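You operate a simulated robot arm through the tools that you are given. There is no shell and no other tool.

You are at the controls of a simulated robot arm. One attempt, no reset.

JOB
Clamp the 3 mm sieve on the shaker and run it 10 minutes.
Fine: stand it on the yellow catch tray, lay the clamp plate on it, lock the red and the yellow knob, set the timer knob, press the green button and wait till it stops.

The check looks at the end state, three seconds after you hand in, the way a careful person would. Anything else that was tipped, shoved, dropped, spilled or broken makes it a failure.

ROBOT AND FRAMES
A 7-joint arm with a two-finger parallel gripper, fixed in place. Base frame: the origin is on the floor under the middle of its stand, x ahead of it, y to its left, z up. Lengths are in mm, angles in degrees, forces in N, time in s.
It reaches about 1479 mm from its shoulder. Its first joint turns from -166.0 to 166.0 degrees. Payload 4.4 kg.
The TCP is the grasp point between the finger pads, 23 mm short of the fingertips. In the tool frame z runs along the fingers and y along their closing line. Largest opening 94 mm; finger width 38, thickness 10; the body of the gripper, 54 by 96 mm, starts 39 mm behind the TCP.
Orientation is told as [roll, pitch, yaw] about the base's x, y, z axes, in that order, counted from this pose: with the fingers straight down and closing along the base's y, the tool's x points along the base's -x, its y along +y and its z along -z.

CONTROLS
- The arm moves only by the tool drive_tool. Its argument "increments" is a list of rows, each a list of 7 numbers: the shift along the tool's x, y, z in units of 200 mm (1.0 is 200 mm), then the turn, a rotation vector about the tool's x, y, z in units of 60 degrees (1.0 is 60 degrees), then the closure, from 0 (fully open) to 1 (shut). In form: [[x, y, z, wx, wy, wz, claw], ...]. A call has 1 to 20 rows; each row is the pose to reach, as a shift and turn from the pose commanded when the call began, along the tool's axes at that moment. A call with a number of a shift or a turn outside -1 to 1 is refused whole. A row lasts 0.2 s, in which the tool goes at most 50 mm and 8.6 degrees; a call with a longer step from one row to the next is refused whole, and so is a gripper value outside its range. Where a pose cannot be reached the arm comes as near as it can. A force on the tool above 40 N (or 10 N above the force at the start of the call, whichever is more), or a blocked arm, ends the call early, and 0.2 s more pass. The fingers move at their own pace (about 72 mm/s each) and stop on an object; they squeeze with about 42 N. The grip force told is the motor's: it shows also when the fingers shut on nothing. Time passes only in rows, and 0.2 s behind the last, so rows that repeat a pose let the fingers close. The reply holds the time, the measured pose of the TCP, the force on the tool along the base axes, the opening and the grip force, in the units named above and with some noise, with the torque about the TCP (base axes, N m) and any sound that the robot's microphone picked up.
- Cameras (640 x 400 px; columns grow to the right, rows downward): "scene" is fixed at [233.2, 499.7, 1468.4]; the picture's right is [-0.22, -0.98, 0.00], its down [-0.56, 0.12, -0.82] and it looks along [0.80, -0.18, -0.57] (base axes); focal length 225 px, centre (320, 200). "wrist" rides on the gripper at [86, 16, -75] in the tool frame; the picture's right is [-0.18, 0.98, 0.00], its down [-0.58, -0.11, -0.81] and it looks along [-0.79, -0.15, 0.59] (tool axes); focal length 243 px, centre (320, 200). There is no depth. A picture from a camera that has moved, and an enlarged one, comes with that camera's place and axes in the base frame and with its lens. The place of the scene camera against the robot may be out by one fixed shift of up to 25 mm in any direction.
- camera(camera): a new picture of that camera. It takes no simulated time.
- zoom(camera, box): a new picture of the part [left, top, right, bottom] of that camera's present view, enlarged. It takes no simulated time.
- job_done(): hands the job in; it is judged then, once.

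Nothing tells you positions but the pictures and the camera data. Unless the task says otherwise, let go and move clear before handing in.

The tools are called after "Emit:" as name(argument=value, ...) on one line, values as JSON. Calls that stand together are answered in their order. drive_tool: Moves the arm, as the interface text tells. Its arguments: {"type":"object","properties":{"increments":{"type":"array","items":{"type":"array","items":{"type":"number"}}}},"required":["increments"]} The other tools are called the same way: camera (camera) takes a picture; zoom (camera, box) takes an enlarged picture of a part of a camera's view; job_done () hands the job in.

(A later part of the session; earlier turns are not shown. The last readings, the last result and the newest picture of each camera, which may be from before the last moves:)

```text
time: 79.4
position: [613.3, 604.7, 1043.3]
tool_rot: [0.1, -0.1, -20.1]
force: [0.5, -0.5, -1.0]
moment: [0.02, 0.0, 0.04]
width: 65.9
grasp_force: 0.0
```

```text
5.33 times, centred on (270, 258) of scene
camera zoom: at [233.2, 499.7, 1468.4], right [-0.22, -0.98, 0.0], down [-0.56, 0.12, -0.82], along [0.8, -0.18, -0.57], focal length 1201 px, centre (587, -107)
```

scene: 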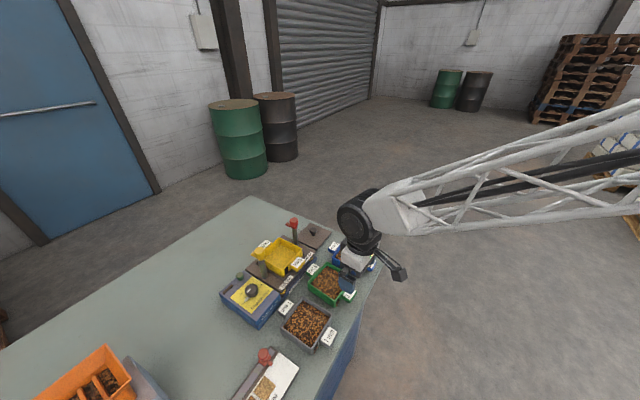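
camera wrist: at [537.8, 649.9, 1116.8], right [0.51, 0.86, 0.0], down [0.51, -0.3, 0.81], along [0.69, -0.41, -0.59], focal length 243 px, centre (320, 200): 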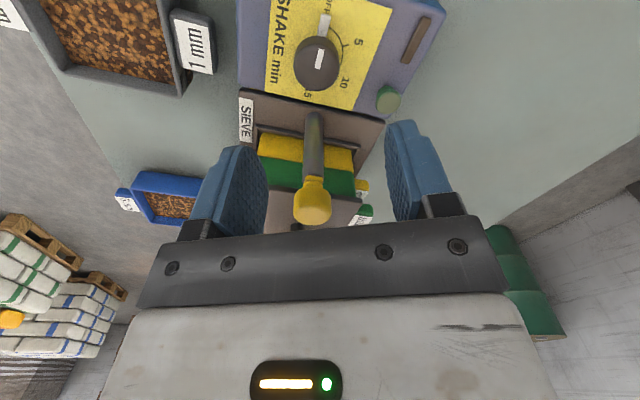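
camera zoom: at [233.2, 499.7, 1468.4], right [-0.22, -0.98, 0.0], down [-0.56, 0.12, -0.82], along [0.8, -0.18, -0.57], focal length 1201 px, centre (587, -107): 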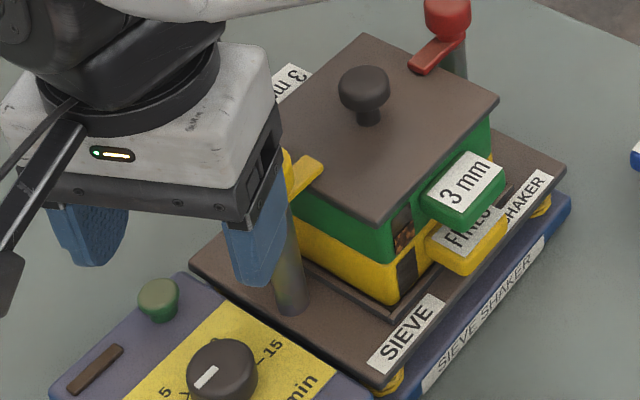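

The view is clear: the panel is at z ≈ 911 and the knob's top at about 935, 33.5 mm across, centred near (611.7, 603). The pointer is at OFF (base angle about 136.5°), 5 is at about 77° and 10 at about 16.5°, so it needs a 120° clockwise turn. I'll zoom in on the pointer bar before planning the grip.

Emit:
zoom(camera="wrist", box=[285, 0, 365, 50])

Emit:
zoom(camera="wrist", box=[285, 40, 365, 100])

Emit:
zoom(camera="scene", box=[235, 280, 270, 304])

```text
8.00 times, centred on (325, 25) of wrist
camera zoom: at [537.8, 649.9, 1116.8], right [0.51, 0.86, 0.0], down [0.51, -0.3, 0.81], along [0.69, -0.41, -0.59], focal length 1941 px, centre (280, 1600)
```

zoom: 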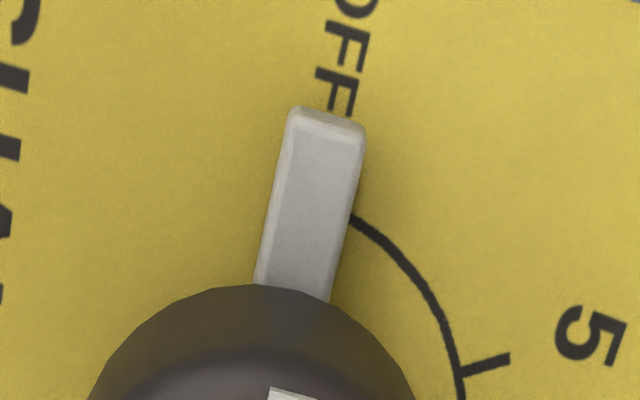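

```text
6.67 times, centred on (325, 70) of wrist
camera zoom: at [537.8, 649.9, 1116.8], right [0.51, 0.86, 0.0], down [0.51, -0.3, 0.81], along [0.69, -0.41, -0.59], focal length 1618 px, centre (287, 1067)
```

zoom: 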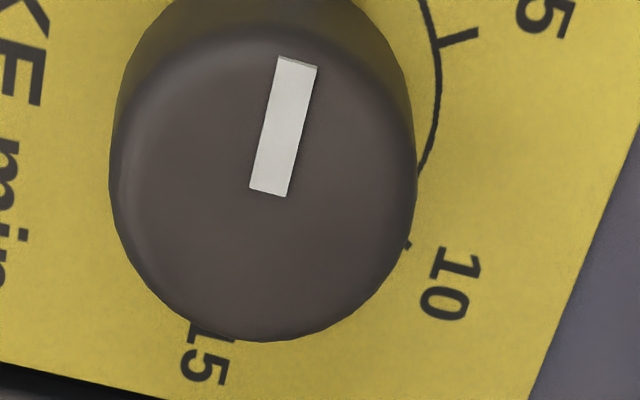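

```text
16.00 times, centred on (252, 292) of scene
camera zoom: at [233.2, 499.7, 1468.4], right [-0.22, -0.98, 0.0], down [-0.56, 0.12, -0.82], along [0.8, -0.18, -0.57], focal length 3603 px, centre (1400, -1272)
```

zoom: 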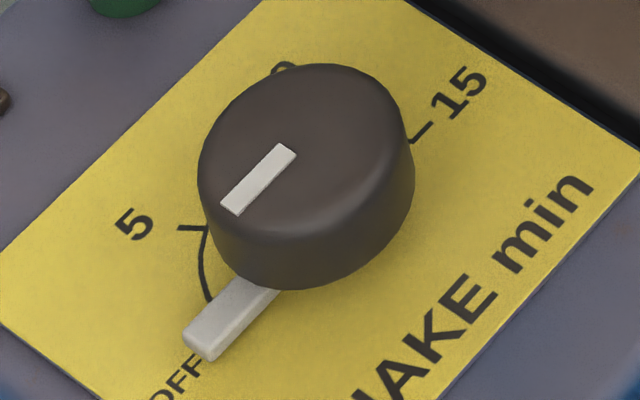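

The pointer bar is flat, only about 4 mm tall, so fingertips at z ≥ 917 will clear it. I'll turn the knob in two 60° clockwise strokes with the gripper yaw going from 0° to −60°, which keeps it clear of the yellow post. First I align at yaw 0 and check.

Emit:
drive_tool(increments=[[0.0023, -0.0125, 0, 0, 0, -0.11, 0.35], [0.0023, -0.0125, 0, 0, 0, -0.22, 0.35], [0.0023, -0.0125, 0, 0, 0, -0.335, 0.35], [0.0023, -0.0125, 0.12, 0, 0, -0.335, 0.35], [0.0023, -0.0125, 0.24, 0, 0, -0.335, 0.35], [0.0023, -0.0125, 0.33, 0, 0, -0.335, 0.35], [0.0023, -0.0125, 0.33, 0, 0, -0.335, 0.35]])

Emit:
camera(camera="wrist")

Emit:
zoom(camera="wrist", box=[220, 50, 420, 175])

Emit:
zoom(camera="scene", box=[210, 225, 310, 300])

```text
time: 81.0
position: [610.8, 602.2, 974.5]
tool_rot: [0.1, -0.1, 0.0]
force: [0.0, -0.3, 0.5]
moment: [-0.02, 0.02, 0.01]
width: 61.1
grasp_force: 0.1
```

```text
taken
camera wrist: at [525.5, 618.8, 1049.9], right [0.18, 0.98, 0.0], down [0.58, -0.11, 0.81], along [0.79, -0.15, -0.59], focal length 243 px, centre (320, 200)
```

wrist: 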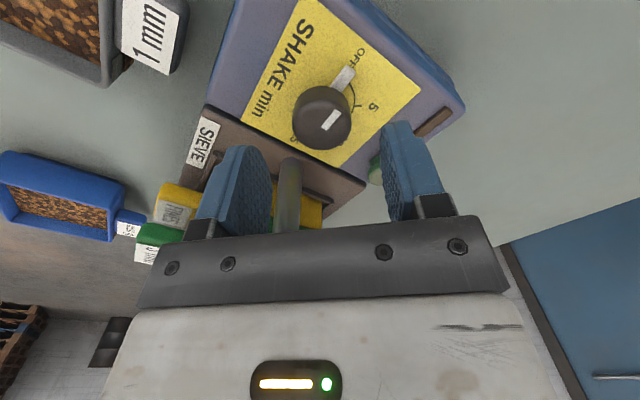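

```text
3.20 times, centred on (320, 112) of wrist
camera zoom: at [525.5, 618.8, 1049.9], right [0.18, 0.98, 0.0], down [0.58, -0.11, 0.81], along [0.79, -0.15, -0.59], focal length 776 px, centre (320, 480)
```

zoom: 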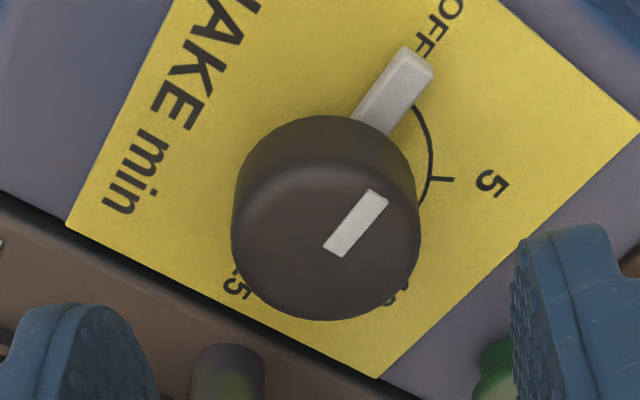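

```text
5.33 times, centred on (260, 262) of scene
camera zoom: at [233.2, 499.7, 1468.4], right [-0.22, -0.98, 0.0], down [-0.56, 0.12, -0.82], along [0.8, -0.18, -0.57], focal length 1201 px, centre (640, -133)
```

zoom: 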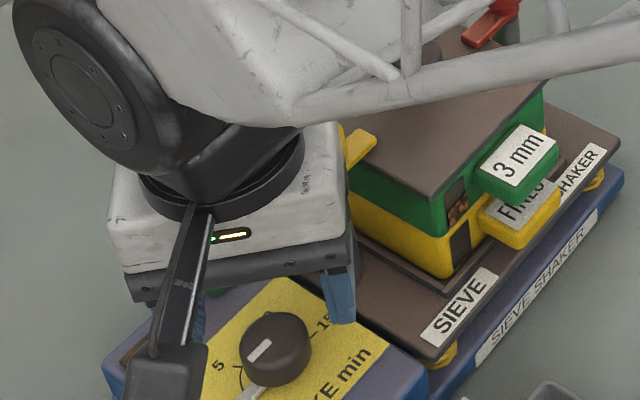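

Alignment is within 1.5 mm. I'll correct it, lower the tips to about 917, grip the knob and turn it 60° clockwise.

Emit:
drive_tool(increments=[[0.003, 0.003, 0.05, 0, 0, 0, 0.35], [0.0055, 0.0065, 0.1, 0, 0, 0, 0.35], [0.0055, 0.0065, 0.15, 0, 0, 0, 0.35], [0.0055, 0.0065, 0.172, 0, 0, 0, 0.35], [0.0055, 0.0065, 0.172, 0, 0, 0, 0.35]])

Emit:
drive_tool(increments=[[0, 0, 0, 0, 0, 0, 0.5], [0, 0, 0, 0, 0, 0, 0.6], [0, 0, 0, 0, 0, 0, 0.7], [0, 0, 0, 0, 0, 0, 1], [0, 0, 0, 0, 0, 0, 1]])

Emit:
camera(camera="wrist")

Emit:
zoom(camera="wrist", box=[220, 70, 420, 195])

```text
time: 82.2
position: [609.4, 603.5, 942.1]
tool_rot: [0.2, -0.1, -0.1]
force: [-0.3, -0.1, 0.4]
moment: [0.02, 0.02, -0.03]
width: 61.3
grasp_force: 0.0
```

```text
time: 83.4
position: [609.5, 604.1, 940.6]
tool_rot: [0.1, -0.1, 0.1]
force: [0.3, -1.5, -0.3]
moment: [-0.07, -0.09, -0.01]
width: 33.5
grasp_force: 45.0
```

```text
taken
camera wrist: at [523.9, 620.1, 1015.3], right [0.18, 0.98, 0.0], down [0.58, -0.11, 0.81], along [0.79, -0.15, -0.59], focal length 243 px, centre (320, 200)
```

wrist: 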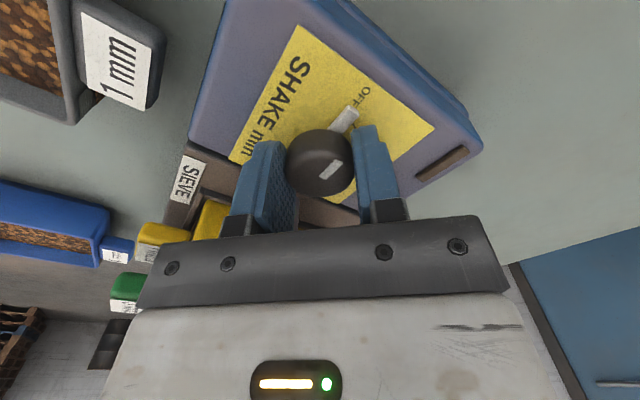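

```text
3.20 times, centred on (320, 132) of wrist
camera zoom: at [523.9, 620.1, 1015.3], right [0.18, 0.98, 0.0], down [0.58, -0.11, 0.81], along [0.79, -0.15, -0.59], focal length 776 px, centre (320, 416)
```

zoom: 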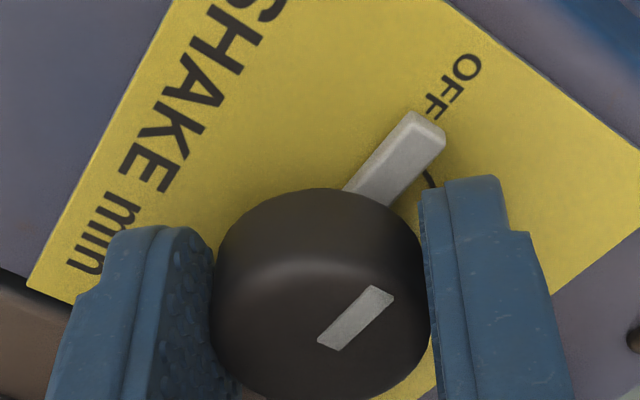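

The timer knob is gripped at 33.5 mm with hardly any side load. I'll turn it clockwise by 60°.

Emit:
drive_tool(increments=[[0, 0, 0, 0, 0, 0.08, 1], [0, 0, 0, 0, 0, 0.18, 1], [0, 0, 0, 0, 0, 0.28, 1], [0, 0, 0, 0, 0, 0.38, 1], [0, 0, 0, 0, 0, 0.48, 1], [0, 0, 0, 0, 0, 0.5, 1]])

Emit:
drive_tool(increments=[[0, 0, 0, 0, 0, 0.08, 1], [0, 0, 0, 0, 0, 0.18, 1], [0, 0, 0, 0, 0, 0.28, 1], [0, 0, 0, 0, 0, 0.38, 1], [0, 0, 0, 0, 0, 0.48, 1], [0, 0, 0, 0, 0, 0.5, 1]])

Emit:
camera(camera="wrist")

Emit:
zoom(camera="wrist", box=[220, 70, 420, 195])

Emit:
zoom(camera="scene", box=[210, 225, 310, 300])

```text
time: 84.0
position: [607.8, 603.4, 941.7]
tool_rot: [0.0, -0.1, -11.2]
force: [-12.4, -1.0, 3.8]
moment: [-2.26, -1.56, 0.44]
width: 33.5
grasp_force: 44.7
stopped in row 3: the force on the tool passed its limit at 67 N (the readings are from after the stop); the commanded pose is now the measured one
```

```text
time: 85.5
position: [608.2, 603.9, 940.6]
tool_rot: [0.0, 0.0, -41.4]
force: [9.1, 31.3, -7.9]
moment: [0.45, -0.24, 0.08]
width: 33.3
grasp_force: 45.1
```

```text
taken
camera wrist: at [555.1, 674.5, 1015.4], right [0.79, 0.62, 0.0], down [0.36, -0.47, 0.81], along [0.5, -0.64, -0.59], focal length 243 px, centre (320, 200)
```

wrist: 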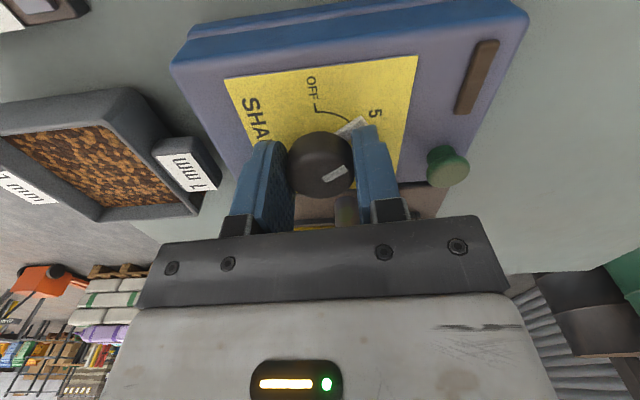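

```text
3.20 times, centred on (320, 132) of wrist
camera zoom: at [555.1, 674.5, 1015.4], right [0.79, 0.62, 0.0], down [0.36, -0.47, 0.81], along [0.5, -0.64, -0.59], focal length 776 px, centre (320, 416)
```

zoom: 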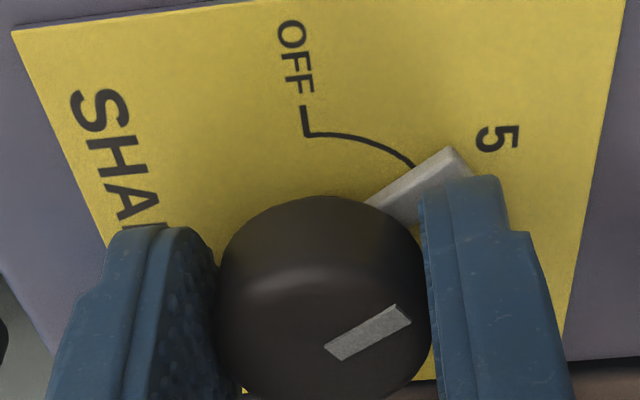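

```text
5.33 times, centred on (260, 262) of scene
camera zoom: at [233.2, 499.7, 1468.4], right [-0.22, -0.98, 0.0], down [-0.56, 0.12, -0.82], along [0.8, -0.18, -0.57], focal length 1201 px, centre (640, -133)
```

zoom: 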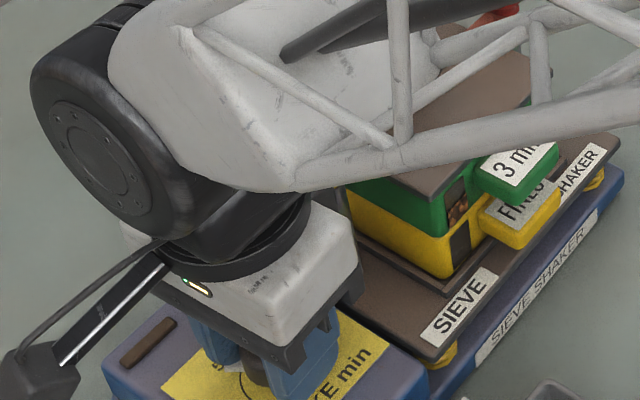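

The knob has turned about 55°, so the pointer is now near 5, with a small slip in my grip. I'll relieve the side load and keep turning slowly, at smaller steps per row.

Emit:
drive_tool(increments=[[0, 0.002, 0, 0, 0, 0, 1], [0, 0.004, 0, 0, 0, 0, 1]])

Emit:
drive_tool(increments=[[0, 0, 0, 0, 0, 0.03, 1], [0, 0, 0, 0, 0, 0.08, 1], [0, 0, 0, 0, 0, 0.13, 1], [0, 0, 0, 0, 0, 0.18, 1], [0, 0, 0, 0, 0, 0.23, 1], [0, 0, 0, 0, 0, 0.28, 1], [0, 0, 0, 0, 0, 0.33, 1], [0, 0, 0, 0, 0, 0.36, 1], [0, 0, 0, 0, 0, 0.36, 1]])

Emit:
camera(camera="wrist")

Emit:
zoom(camera="wrist", box=[220, 70, 420, 195])

```text
time: 86.0
position: [609.5, 605.3, 941.0]
tool_rot: [0.0, 0.0, -41.3]
force: [-1.8, 17.1, 7.3]
moment: [0.08, -0.16, -0.01]
width: 33.3
grasp_force: 45.1
```

```text
time: 87.2
position: [608.3, 605.5, 940.2]
tool_rot: [0.0, -0.1, -53.6]
force: [-0.9, 9.1, -5.3]
moment: [-1.28, -2.52, -0.04]
width: 33.5
grasp_force: 44.5
stopped in row 5: the force on the tool passed its limit at 42 N (the readings are from after the stop); the commanded pose is now the measured one
```

```text
taken
camera wrist: at [570.4, 685.9, 1015.4], right [0.9, 0.44, 0.0], down [0.26, -0.53, 0.81], along [0.35, -0.73, -0.59], focal length 243 px, centre (320, 200)
```

wrist: 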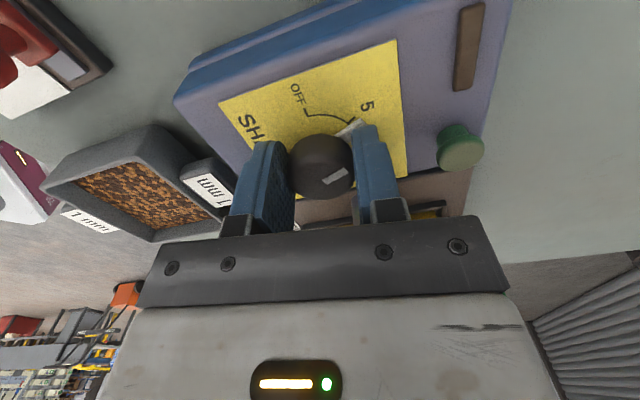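

```text
3.20 times, centred on (320, 132) of wrist
camera zoom: at [570.4, 685.9, 1015.4], right [0.9, 0.44, 0.0], down [0.26, -0.53, 0.81], along [0.35, -0.73, -0.59], focal length 776 px, centre (320, 416)
```

zoom: 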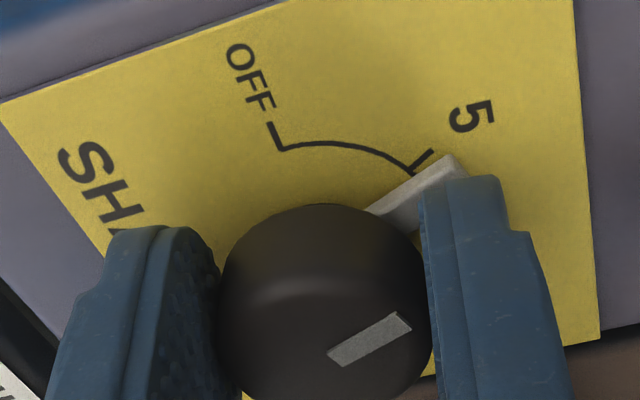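

The pointer has just passed 5. There was another moment spike, so I'll open the fingers in place and see whether any contact force remains, in case something is touching the yellow post.

Emit:
drive_tool(increments=[[0, 0, 0, 0, 0, 0, 0.6], [0, 0, 0, 0, 0, 0, 0.45], [0, 0, 0, 0, 0, 0, 0.45], [0, 0, 0, 0, 0, 0, 0.45]])

Emit:
zoom(camera="scene", box=[210, 205, 330, 295])

Emit:
camera(camera="wrist")

```text
time: 88.2
position: [608.4, 606.5, 940.7]
tool_rot: [0.0, 0.0, -53.6]
force: [-13.6, 7.5, -2.0]
moment: [-0.45, -0.83, -0.06]
width: 51.8
grasp_force: 0.0
```

```text
4.44 times, centred on (270, 250) of scene
camera zoom: at [233.2, 499.7, 1468.4], right [-0.22, -0.98, 0.0], down [-0.56, 0.12, -0.82], along [0.8, -0.18, -0.57], focal length 1001 px, centre (542, -22)
```

zoom: 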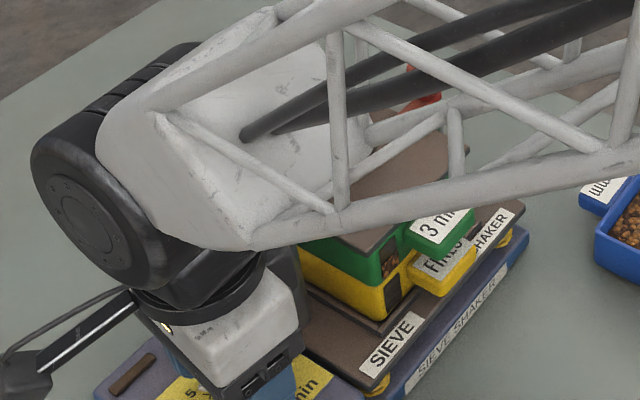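

```text
taken
camera wrist: at [570.3, 685.8, 1015.5], right [0.9, 0.44, 0.0], down [0.26, -0.53, 0.81], along [0.35, -0.73, -0.59], focal length 243 px, centre (320, 200)
```

wrist: 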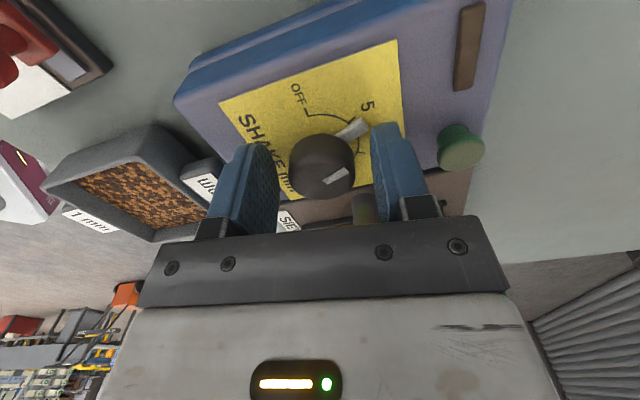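

With the fingers open, about 15 N still pushes the tool away from the yellow post at around z ≈ 1001, so part of the gripper is touching the yellow lock. I'll back away horizontally first, then rise and inspect it.

Emit:
drive_tool(increments=[[0.012, 0, 0, 0, 0, 0, 0.45], [0.025, 0, 0, 0, 0, 0, 0.45], [0.035, 0, 0, 0, 0, 0, 0.45]])

Emit:
drive_tool(increments=[[0, 0, -0.05, 0, 0, 0, 0.45], [0, 0, -0.15, 0, 0, 0, 0.45], [0, 0, -0.3, 0, 0, 0, 0.45], [0, 0, -0.45, 0, 0, 0, 0.45], [0, 0, -0.6, 0, 0, 0, 0.45], [0, 0, -0.6, 0, 0, 0, 0.45]])

Emit:
camera(camera="wrist")

Emit:
zoom(camera="wrist", box=[220, 0, 460, 150])

Emit:
zoom(camera="scene", box=[210, 205, 330, 295])

```text
time: 89.0
position: [604.4, 610.8, 940.5]
tool_rot: [0.0, 0.0, -53.5]
force: [0.3, -0.3, 0.5]
moment: [-0.01, 0.0, 0.01]
width: 51.7
grasp_force: 0.2
```

```text
time: 90.4
position: [603.7, 611.8, 1060.6]
tool_rot: [0.0, 0.0, -53.6]
force: [-1.1, 0.0, 0.1]
moment: [-0.02, 0.0, 0.04]
width: 51.7
grasp_force: 0.0
```

```text
taken
camera wrist: at [565.9, 691.6, 1135.9], right [0.9, 0.44, 0.0], down [0.26, -0.53, 0.81], along [0.35, -0.73, -0.59], focal length 243 px, centre (320, 200)
```

wrist: 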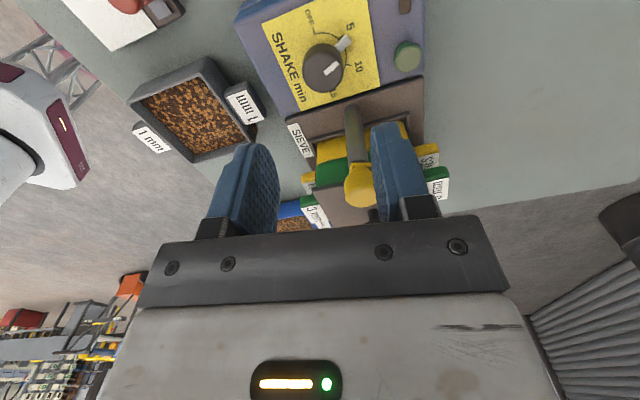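

```text
2.67 times, centred on (340, 75) of wrist
camera zoom: at [565.9, 691.6, 1135.9], right [0.9, 0.44, 0.0], down [0.26, -0.53, 0.81], along [0.35, -0.73, -0.59], focal length 647 px, centre (267, 533)
```

zoom: 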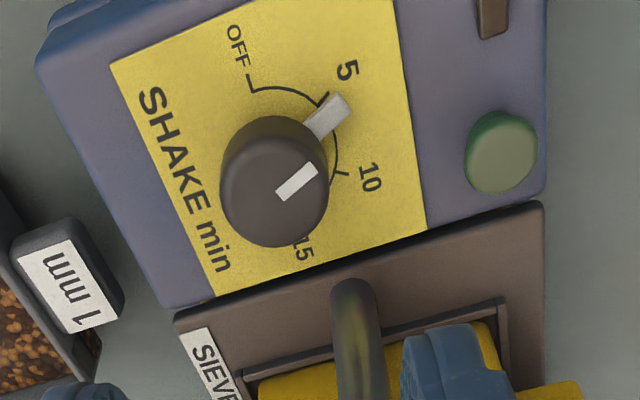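

```text
4.44 times, centred on (270, 250) of scene
camera zoom: at [233.2, 499.7, 1468.4], right [-0.22, -0.98, 0.0], down [-0.56, 0.12, -0.82], along [0.8, -0.18, -0.57], focal length 1001 px, centre (542, -22)
```

zoom: 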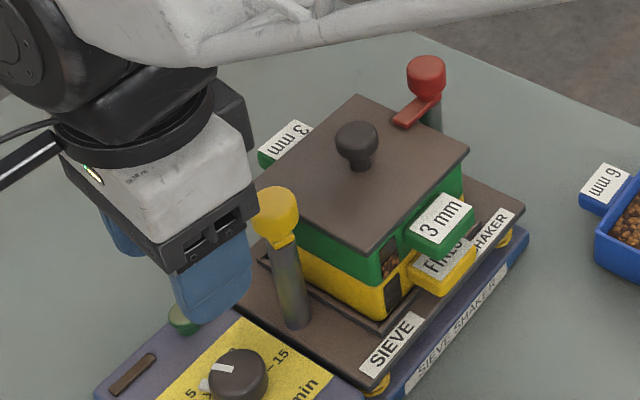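

Emit:
zoom(camera="scene", box=[255, 240, 295, 268])

Emit:
zoom(camera="wrist", box=[310, 140, 410, 225])

```text
14.29 times, centred on (275, 254) of scene
camera zoom: at [233.2, 499.7, 1468.4], right [-0.22, -0.98, 0.0], down [-0.56, 0.12, -0.82], along [0.8, -0.18, -0.57], focal length 3217 px, centre (963, -571)
```

zoom: 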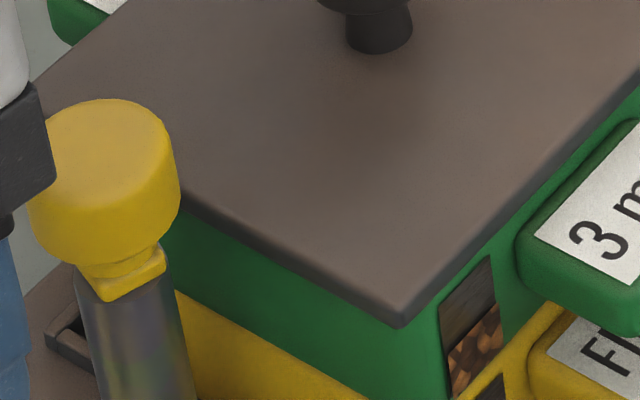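

```text
4.71 times, centred on (360, 182) of wrist
camera zoom: at [565.9, 691.6, 1135.9], right [0.9, 0.44, 0.0], down [0.26, -0.53, 0.81], along [0.35, -0.73, -0.59], focal length 1142 px, centre (132, 282)
```

zoom: 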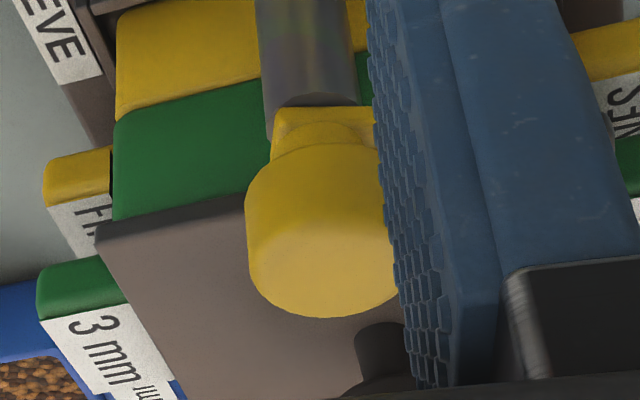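

The yellow lock was knocked back: its tab no longer lies over the plate, because my gripper body touched its cap while turning. I'll re-lock it, but first I need the gripper's real shape so it doesn't happen again.

Emit:
zoom(camera="scene", box=[215, 205, 285, 270])

Emit:
camera(camera="scene")

```text
6.15 times, centred on (250, 238) of scene
camera zoom: at [233.2, 499.7, 1468.4], right [-0.22, -0.98, 0.0], down [-0.56, 0.12, -0.82], along [0.8, -0.18, -0.57], focal length 1386 px, centre (751, -31)
```

zoom: 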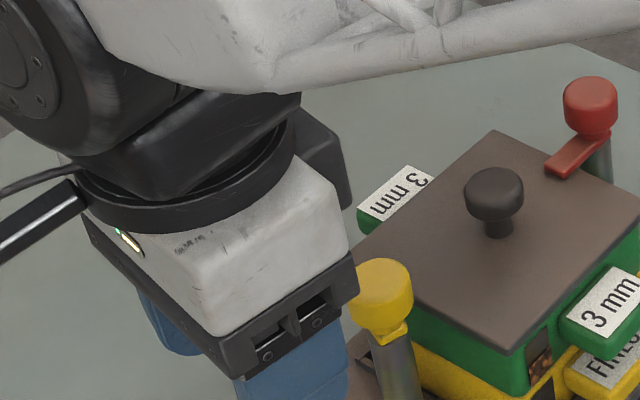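

```text
taken
```

scene: 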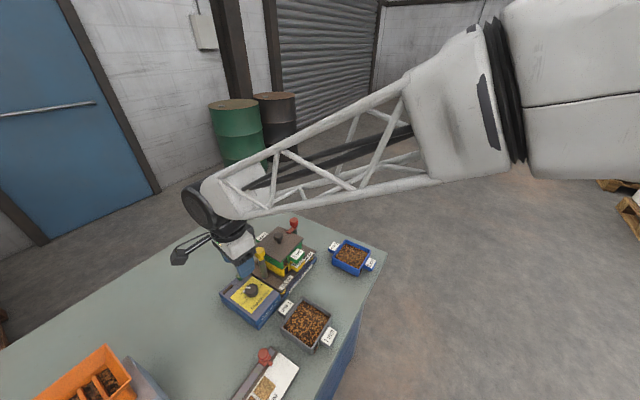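

The cause is clear: a dark module on the front of the gripper reaches about 48 mm forward, and it brushed the yellow cap. For the rest of the turn I'll hold the knob 13 mm off the pad centre and orbit about the knob axis, which keeps that module clear. The pointer is at about 66° and needs to reach about 16.5°.

Emit:
drive_tool(increments=[[-0.001, -0.01, 0, 0, 0, -0.12, 0.4], [-0.003, -0.02, 0, 0, 0, -0.24, 0.4], [-0.005, -0.035, 0, 0, 0, -0.36, 0.4], [-0.0063, -0.046, 0, 0, 0, -0.48, 0.4], [-0.0063, -0.046, 0, 0, 0, -0.6, 0.4], [-0.0063, -0.046, 0, 0, 0, -0.727, 0.4], [-0.0063, -0.046, 0.12, 0, 0, -0.727, 0.4], [-0.0063, -0.046, 0.24, 0, 0, -0.727, 0.4], [-0.0063, -0.046, 0.35, 0, 0, -0.727, 0.4], [-0.0063, -0.046, 0.35, 0, 0, -0.727, 0.4]])

Emit:
camera(camera="wrist")

Emit:
zoom(camera="wrist", box=[220, 40, 420, 165])

Emit:
zoom(camera="scene", box=[215, 205, 305, 290])

```text
time: 92.6
position: [596.1, 604.4, 991.1]
tool_rot: [0.1, 0.1, -9.9]
force: [0.0, 0.0, 0.1]
moment: [0.0, 0.01, 0.01]
width: 56.3
grasp_force: 0.0
```

```text
taken
camera wrist: at [513.9, 636.2, 1064.1], right [0.35, 0.94, 0.0], down [0.55, -0.21, 0.81], along [0.76, -0.28, -0.59], focal length 243 px, centre (320, 200)
```

wrist: 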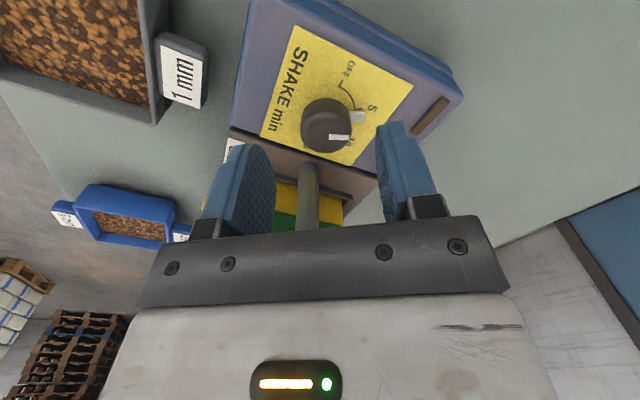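

```text
3.20 times, centred on (320, 102) of wrist
camera zoom: at [513.9, 636.2, 1064.1], right [0.35, 0.94, 0.0], down [0.55, -0.21, 0.81], along [0.76, -0.28, -0.59], focal length 776 px, centre (320, 512)
```

zoom: 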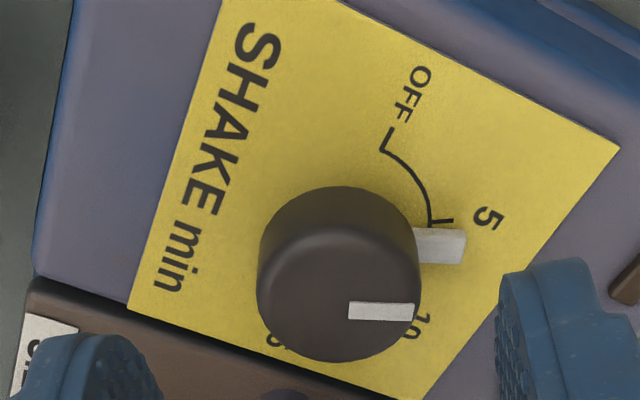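

```text
4.71 times, centred on (260, 248) of scene
camera zoom: at [233.2, 499.7, 1468.4], right [-0.22, -0.98, 0.0], down [-0.56, 0.12, -0.82], along [0.8, -0.18, -0.57], focal length 1060 px, centre (602, -24)
```

zoom: 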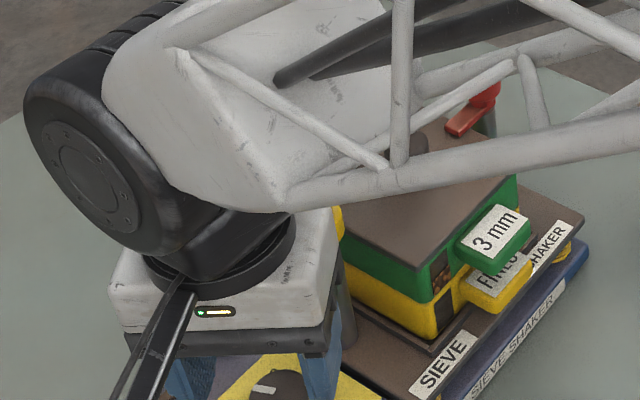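

The knob centre is 15 mm ahead of the TCP; I want 13. I'll adjust, descend and grip.

Emit:
drive_tool(increments=[[-0.005, 0.003, 0.05, 0, 0, 0, 0.4], [-0.01, 0.0058, 0.11, 0, 0, 0, 0.4], [-0.01, 0.0058, 0.17, 0, 0, 0, 0.4], [-0.01, 0.0058, 0.22, 0, 0, 0, 0.4], [-0.01, 0.0058, 0.243, 0, 0, 0, 0.4], [-0.01, 0.0058, 0.243, 0, 0, 0, 0.4]])

Emit:
drive_tool(increments=[[0, 0, 0, 0, 0, 0, 0.5], [0, 0, 0, 0, 0, 0, 0.6], [0, 0, 0, 0, 0, 0, 0.7], [0, 0, 0, 0, 0, 0, 1], [0, 0, 0, 0, 0, 0, 1]])

Emit:
zoom(camera="wrist", box=[220, 70, 420, 195])

```text
time: 94.0
position: [599.0, 604.2, 942.4]
tool_rot: [0.0, 0.1, -10.0]
force: [0.6, 0.1, -0.6]
moment: [0.01, 0.01, 0.0]
width: 56.3
grasp_force: 0.1
```

```text
time: 95.2
position: [598.3, 605.6, 942.2]
tool_rot: [0.1, 0.1, -10.1]
force: [2.8, 33.3, -8.8]
moment: [0.7, -0.11, 0.38]
width: 33.6
grasp_force: 45.0
```

```text
3.20 times, centred on (320, 132) of wrist
camera zoom: at [517.2, 636.7, 1016.7], right [0.35, 0.94, 0.0], down [0.55, -0.21, 0.81], along [0.76, -0.28, -0.59], focal length 776 px, centre (320, 416)
```

zoom: 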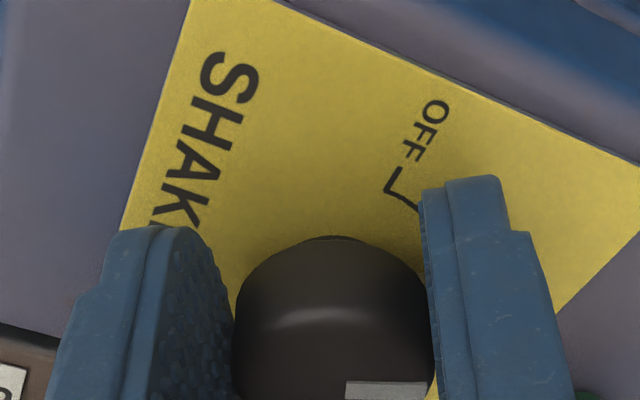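

Emit:
drive_tool(increments=[[0, 0.003, 0, 0, 0, 0, 1], [0, 0.006, 0, 0, 0, 0, 1]])

Emit:
drive_tool(increments=[[-0.0001, 0.0028, 0, 0, 0, 0.0417, 1], [-0.00025, 0.00567, 0, 0, 0, 0.0833, 1], [-0.0006, 0.0085, 0, 0, 0, 0.125, 1], [-0.00099, 0.01129, 0, 0, 0, 0.1667, 1], [-0.0016, 0.0141, 0, 0, 0, 0.208, 1], [-0.0022, 0.01682, 0, 0, 0, 0.25, 1], [-0.003, 0.0195, 0, 0, 0, 0.2917, 1], [-0.0039, 0.02223, 0, 0, 0, 0.3333, 1], [-0.0039, 0.02223, 0, 0, 0, 0.3333, 1]])

Emit:
zoom(camera="wrist", box=[220, 70, 420, 220])

```text
time: 95.8
position: [599.9, 605.4, 942.1]
tool_rot: [-0.2, 0.0, -10.1]
force: [-24.4, -10.6, 6.5]
moment: [-0.32, 0.44, -0.18]
width: 33.5
grasp_force: 45.1
```

```text
time: 96.4
position: [599.6, 606.2, 942.4]
tool_rot: [-0.1, 0.1, -14.5]
force: [-7.4, -9.2, 3.9]
moment: [-0.51, 0.01, -0.11]
width: 33.6
grasp_force: 44.9
stopped in row 3: the force on the tool passed its limit at 42 N (the readings are from after the stop); the commanded pose is now the measured one
```

```text
2.67 times, centred on (320, 145) of wrist
camera zoom: at [520.9, 644.3, 1016.8], right [0.42, 0.91, 0.0], down [0.54, -0.25, 0.81], along [0.73, -0.34, -0.59], focal length 647 px, centre (320, 347)
```

zoom: 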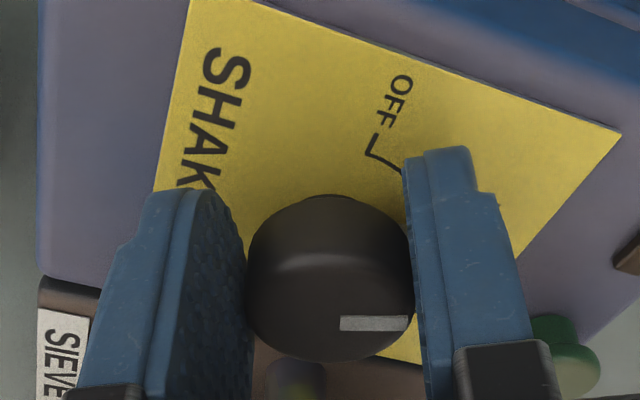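

Emit:
drive_tool(increments=[[-0.0001, 0.0028, 0, 0, 0, 0.0417, 1], [-0.00025, 0.00567, 0, 0, 0, 0.0833, 1], [-0.0006, 0.0085, 0, 0, 0, 0.125, 1], [-0.00099, 0.01129, 0, 0, 0, 0.1667, 1]])

Emit:
drive_tool(increments=[[-0.0001, 0.0028, 0, 0, 0, 0.0417, 1], [-0.00025, 0.00567, 0, 0, 0, 0.0833, 1], [-0.0006, 0.0085, 0, 0, 0, 0.125, 1], [-0.00099, 0.01129, 0, 0, 0, 0.1667, 1]])

Emit:
zoom(camera="wrist", box=[220, 70, 420, 220])

```text
time: 97.5
position: [600.5, 607.8, 941.9]
tool_rot: [-0.2, 0.0, -24.6]
force: [-6.3, -7.4, 3.1]
moment: [-0.43, 0.17, -0.11]
width: 33.4
grasp_force: 45.2
stopped in row 4: the force on the tool passed its limit at 41 N (the readings are from after the stop); the commanded pose is now the measured one
```

```text
time: 98.5
position: [601.3, 610.0, 942.6]
tool_rot: [-0.2, 0.0, -34.6]
force: [-9.4, -19.7, 7.0]
moment: [-0.13, 0.42, -0.22]
width: 33.2
grasp_force: 45.1
```

```text
2.67 times, centred on (320, 145) of wrist
camera zoom: at [540.2, 672.9, 1016.6], right [0.71, 0.7, 0.0], down [0.42, -0.42, 0.81], along [0.57, -0.57, -0.59], focal length 647 px, centre (320, 347)
```

zoom: 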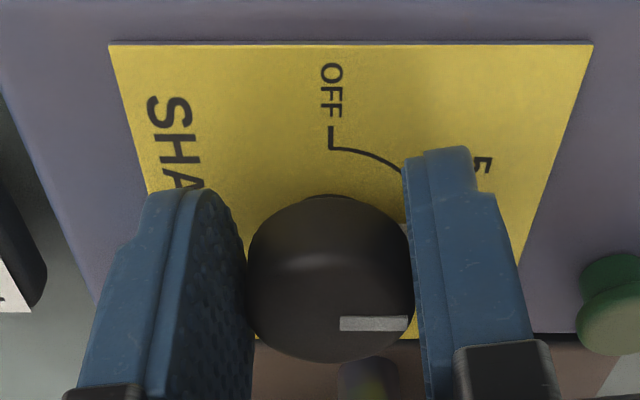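

The knob follows the gripper without slip and the pointer is near 42°. I'll continue in small steps, relieving side load as I go.

Emit:
drive_tool(increments=[[0, -0.002, 0, 0, 0, 0, 1], [-0.0001, 0.0, 0, 0, 0, 0.0417, 1], [-0.00025, 0.0027, 0, 0, 0, 0.0833, 1], [-0.0006, 0.0055, 0, 0, 0, 0.125, 1], [-0.00099, 0.0083, 0, 0, 0, 0.1667, 1]])

Emit:
drive_tool(increments=[[-0.0001, 0.0028, 0, 0, 0, 0.0417, 1], [-0.00025, 0.00567, 0, 0, 0, 0.0833, 1], [-0.0006, 0.0085, 0, 0, 0, 0.125, 1]])

Emit:
camera(camera="wrist")

Emit:
zoom(camera="wrist", box=[220, 70, 420, 220])

```text
time: 99.7
position: [602.4, 611.8, 941.9]
tool_rot: [-0.2, 0.1, -44.5]
force: [-5.1, -17.5, 1.5]
moment: [0.2, 0.62, -0.16]
width: 33.1
grasp_force: 45.0
```

```text
time: 100.5
position: [603.4, 611.4, 942.1]
tool_rot: [-0.3, 0.0, -52.1]
force: [-6.4, -29.4, -5.6]
moment: [-0.2, 0.26, -0.25]
width: 33.3
grasp_force: 44.9
```

```text
taken
camera wrist: at [564.2, 691.1, 1016.5], right [0.89, 0.46, 0.0], down [0.27, -0.52, 0.81], along [0.37, -0.72, -0.59], focal length 243 px, centre (320, 200)
```

wrist: 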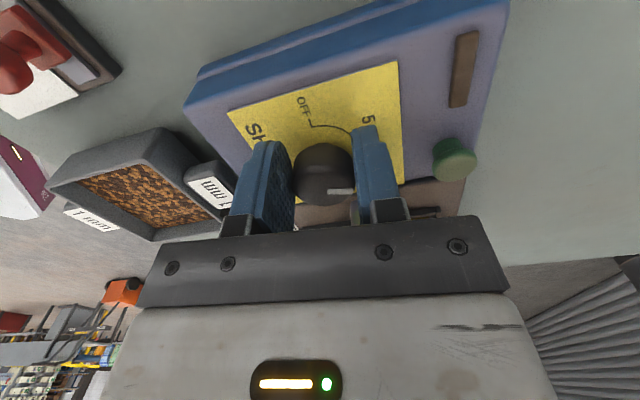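

```text
2.67 times, centred on (320, 145) of wrist
camera zoom: at [564.2, 691.1, 1016.5], right [0.89, 0.46, 0.0], down [0.27, -0.52, 0.81], along [0.37, -0.72, -0.59], focal length 647 px, centre (320, 347)
```

zoom: 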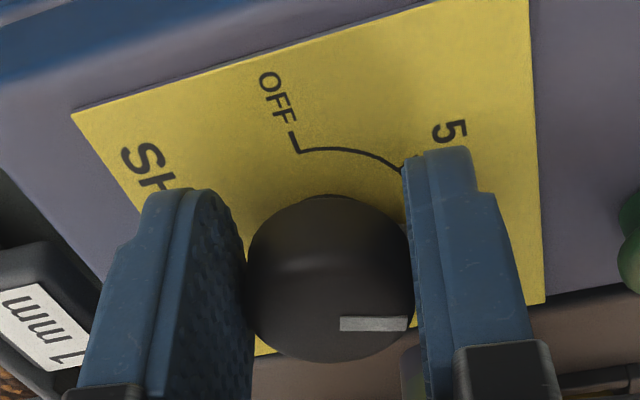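

Emit:
drive_tool(increments=[[-0.002, -0.003, 0, 0, 0, 0, 1], [-0.002, -0.0005, 0, 0, 0, 0.0417, 1], [-0.0022, 0.0022, 0, 0, 0, 0.0833, 1], [-0.0026, 0.005, 0, 0, 0, 0.125, 1], [-0.0029, 0.0071, 0, 0, 0, 0.1567, 1], [-0.0029, 0.0071, 0, 0, 0, 0.1567, 1]])

Emit:
zoom(camera="wrist", box=[220, 70, 420, 220])

```text
time: 101.9
position: [604.9, 613.0, 941.8]
tool_rot: [-0.2, -0.1, -61.4]
force: [-29.6, -23.6, -0.9]
moment: [0.01, 0.85, -0.42]
width: 33.3
grasp_force: 44.6
```

```text
2.67 times, centred on (320, 145) of wrist
camera zoom: at [578.9, 697.6, 1016.5], right [0.95, 0.31, 0.0], down [0.18, -0.56, 0.81], along [0.25, -0.77, -0.59], focal length 647 px, centre (320, 347)
```

zoom: 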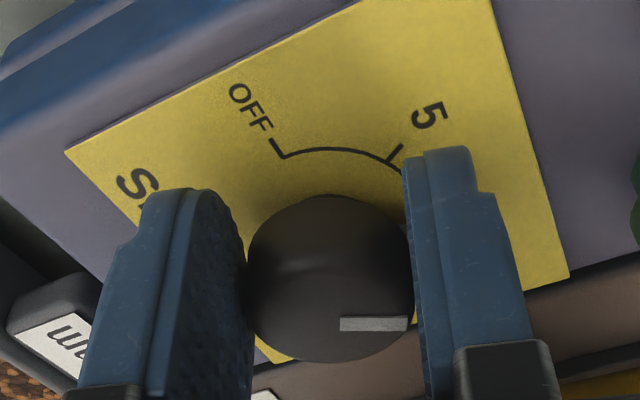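

The gripper is at −61.4°, so the pointer should be at 10. I'll relieve the side load, open, back away from the post and rise to read the dial.

Emit:
drive_tool(increments=[[0, -0.003, 0, 0, 0, 0, 1], [0, -0.006, 0, 0, 0, 0, 1]])

Emit:
drive_tool(increments=[[0, 0, 0, 0, 0, 0, 0.58], [0, 0, 0, 0, 0, 0, 0.45], [0, 0, 0, 0, 0, 0, 0.45], [0.02, 0, 0, 0, 0, 0, 0.45], [0.03, 0, -0.02, 0, 0, 0, 0.45], [0.03, 0, -0.12, 0, 0, 0, 0.45], [0.03, 0, -0.25, 0, 0, 0, 0.45], [0.03, 0, -0.4, 0, 0, 0, 0.45], [0.03, 0, -0.55, 0, 0, 0, 0.45], [0.03, 0, -0.55, 0, 0, 0, 0.45]])

Emit:
camera(camera="wrist")

Emit:
zoom(camera="wrist", box=[240, 0, 400, 100])

Emit:
zoom(camera="scene", box=[215, 230, 315, 310])

```text
time: 102.5
position: [604.9, 612.2, 941.5]
tool_rot: [0.0, -0.2, -61.4]
force: [-5.1, 1.3, -13.2]
moment: [-0.16, -0.07, -0.07]
width: 33.4
grasp_force: 45.1
```

```text
time: 104.7
position: [600.7, 616.4, 1052.8]
tool_rot: [-0.2, -0.1, -61.4]
force: [0.3, -0.7, -0.4]
moment: [-0.01, -0.02, -0.03]
width: 51.7
grasp_force: 0.0
```

```text
taken
camera wrist: at [574.3, 702.3, 1126.7], right [0.95, 0.31, 0.0], down [0.18, -0.56, 0.81], along [0.25, -0.77, -0.59], focal length 243 px, centre (320, 200)
```

wrist: 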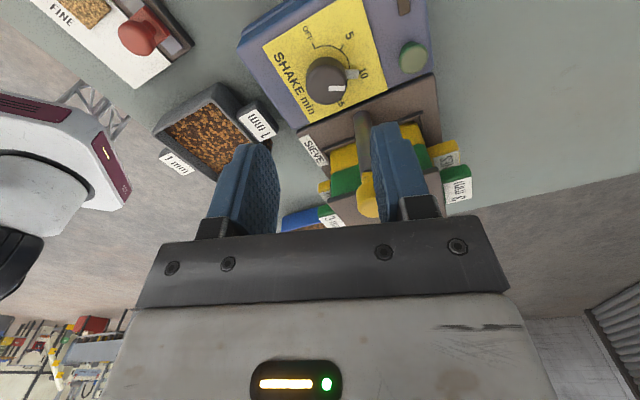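

```text
4.00 times, centred on (320, 50) of wrist
camera zoom: at [574.3, 702.3, 1126.7], right [0.95, 0.31, 0.0], down [0.18, -0.56, 0.81], along [0.25, -0.77, -0.59], focal length 970 px, centre (320, 800)
```

zoom: 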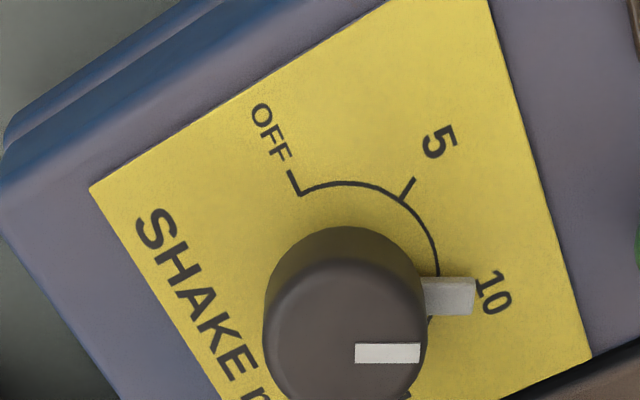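

```text
5.00 times, centred on (265, 270) of scene
camera zoom: at [233.2, 499.7, 1468.4], right [-0.22, -0.98, 0.0], down [-0.56, 0.12, -0.82], along [0.8, -0.18, -0.57], focal length 1126 px, centre (595, -150)
```

zoom: 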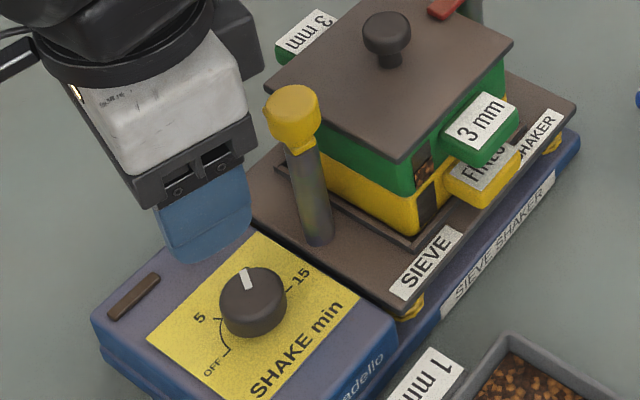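

The dial now reads 10: the pointer is at about 17° against about 15° for the mark, well within its own width. Next I'll rise, move over the yellow lock and see where its tab ended up.

Emit:
drive_tool(increments=[[0, 0, -0.15, 0, 0, -0.05, 0.3], [0, 0, -0.27, 0, 0, -0.1, 0.3], [-0.1, 0.04, -0.27, 0, 0, -0.16, 0.3], [-0.2, 0.08, -0.27, 0, 0, -0.22, 0.3], [-0.3, 0.115, -0.27, 0, 0, -0.273, 0.3], [-0.363, 0.142, -0.27, 0, 0, -0.273, 0.3], [-0.363, 0.142, -0.27, 0, 0, -0.273, 0.3]])

Emit:
camera(camera="wrist")

Emit:
zoom(camera="wrist", box=[220, 20, 420, 145])

Emit:
zoom(camera="scene", box=[240, 225, 320, 285])

```text
time: 106.3
position: [663.7, 567.1, 1107.1]
tool_rot: [-0.2, 0.0, -45.0]
force: [-0.3, -0.1, 0.4]
moment: [-0.01, -0.01, -0.03]
width: 65.7
grasp_force: 0.1
```

```text
taken
camera wrist: at [613.9, 640.8, 1181.0], right [0.83, 0.56, 0.0], down [0.34, -0.49, 0.81], along [0.45, -0.67, -0.59], focal length 243 px, centre (320, 200)
```

wrist: 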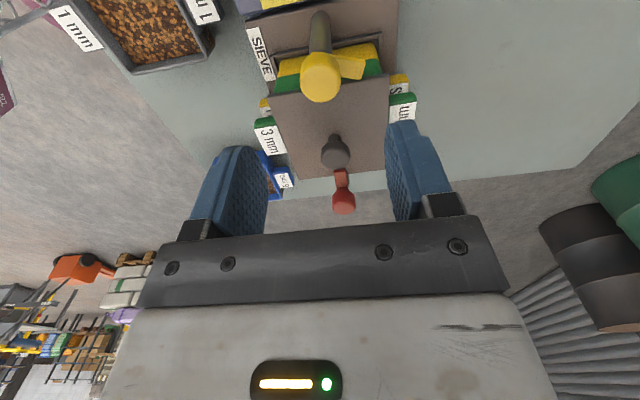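

```text
3.20 times, centred on (320, 82) of wrist
camera zoom: at [613.9, 640.8, 1181.0], right [0.83, 0.56, 0.0], down [0.34, -0.49, 0.81], along [0.45, -0.67, -0.59], focal length 776 px, centre (320, 576)
```

zoom: 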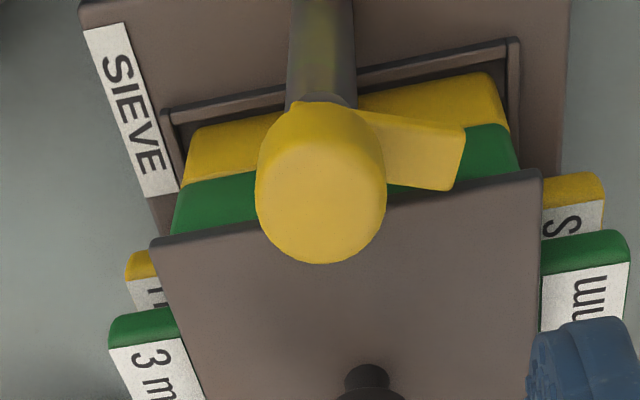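

```text
6.67 times, centred on (280, 255) of scene
camera zoom: at [233.2, 499.7, 1468.4], right [-0.22, -0.98, 0.0], down [-0.56, 0.12, -0.82], along [0.8, -0.18, -0.57], focal length 1501 px, centre (587, -167)
```

zoom: 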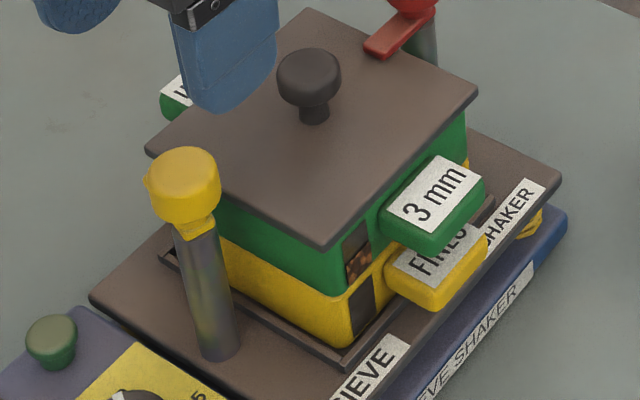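

The yellow tab was pushed round to about 35°; it needs to go back to −45°. I'll turn the gripper to 35° above the cap and re-lock it the same way.

Emit:
drive_tool(increments=[[0.003, -0.002, 0, 0, 0, -0.13, 0.3], [0.006, -0.004, 0, 0, 0, -0.26, 0.3], [0.0095, -0.0067, 0, 0, 0, -0.39, 0.3], [0.0095, -0.0067, 0, 0, 0, -0.52, 0.3], [0.0095, -0.0067, 0, 0, 0, -0.65, 0.3], [0.0095, -0.0067, 0, 0, 0, -0.78, 0.3], [0.0095, -0.0067, 0, 0, 0, -0.9, 0.3], [0.0095, -0.0067, 0, 0, 0, -1.0, 0.3], [0.0095, -0.0067, 0, 0, 0, -1.0, 0.3]])

Emit:
drive_tool(increments=[[0, 0, 0, 0, 0, -0.12, 0.3], [0, 0, 0, 0, 0, -0.24, 0.3], [0, 0, 0.05, 0, 0, -0.333, 0.3], [0, 0, 0.15, 0, 0, -0.333, 0.3], [0, 0, 0.28, 0, 0, -0.333, 0.3], [0, 0, 0.28, 0, 0, -0.333, 0.3]])

Emit:
camera(camera="wrist")

Emit:
zoom(camera="wrist", box=[220, 60, 420, 185])

```text
time: 108.3
position: [659.4, 568.0, 1104.9]
tool_rot: [-0.1, 0.2, 15.0]
force: [0.4, -0.6, -0.3]
moment: [0.03, 0.01, 0.02]
width: 66.0
grasp_force: 0.1
```

```text
time: 109.7
position: [660.5, 568.4, 1049.5]
tool_rot: [0.1, 0.2, 35.0]
force: [-0.6, 0.6, -0.5]
moment: [0.01, -0.01, 0.01]
width: 65.8
grasp_force: 0.1
```

```text
taken
camera wrist: at [581.1, 532.8, 1124.6], right [-0.41, 0.91, 0.0], down [0.54, 0.25, 0.8], along [0.73, 0.33, -0.59], focal length 243 px, centre (320, 200)
```

wrist: 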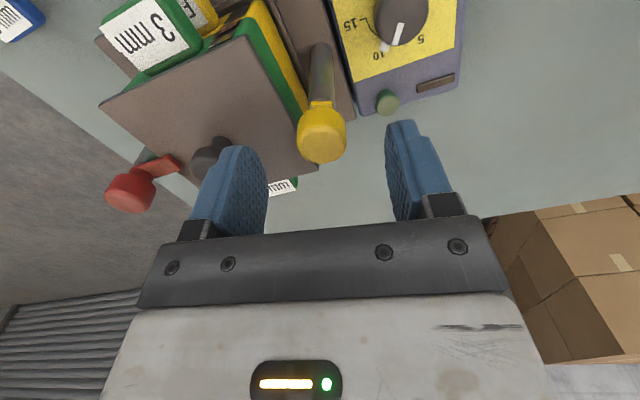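

```text
3.20 times, centred on (320, 122) of wrist
camera zoom: at [581.1, 532.8, 1124.6], right [-0.41, 0.91, 0.0], down [0.54, 0.25, 0.8], along [0.73, 0.33, -0.59], focal length 776 px, centre (320, 448)
```

zoom: 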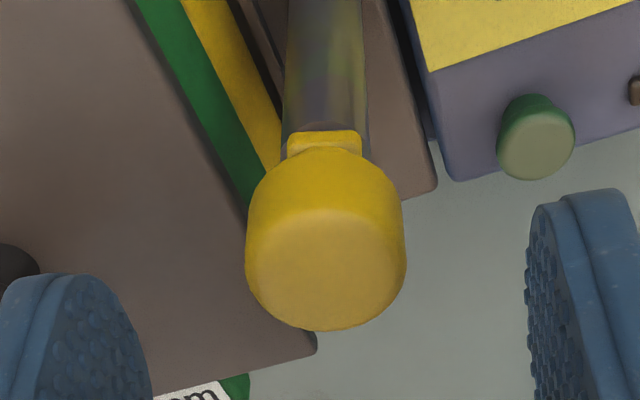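

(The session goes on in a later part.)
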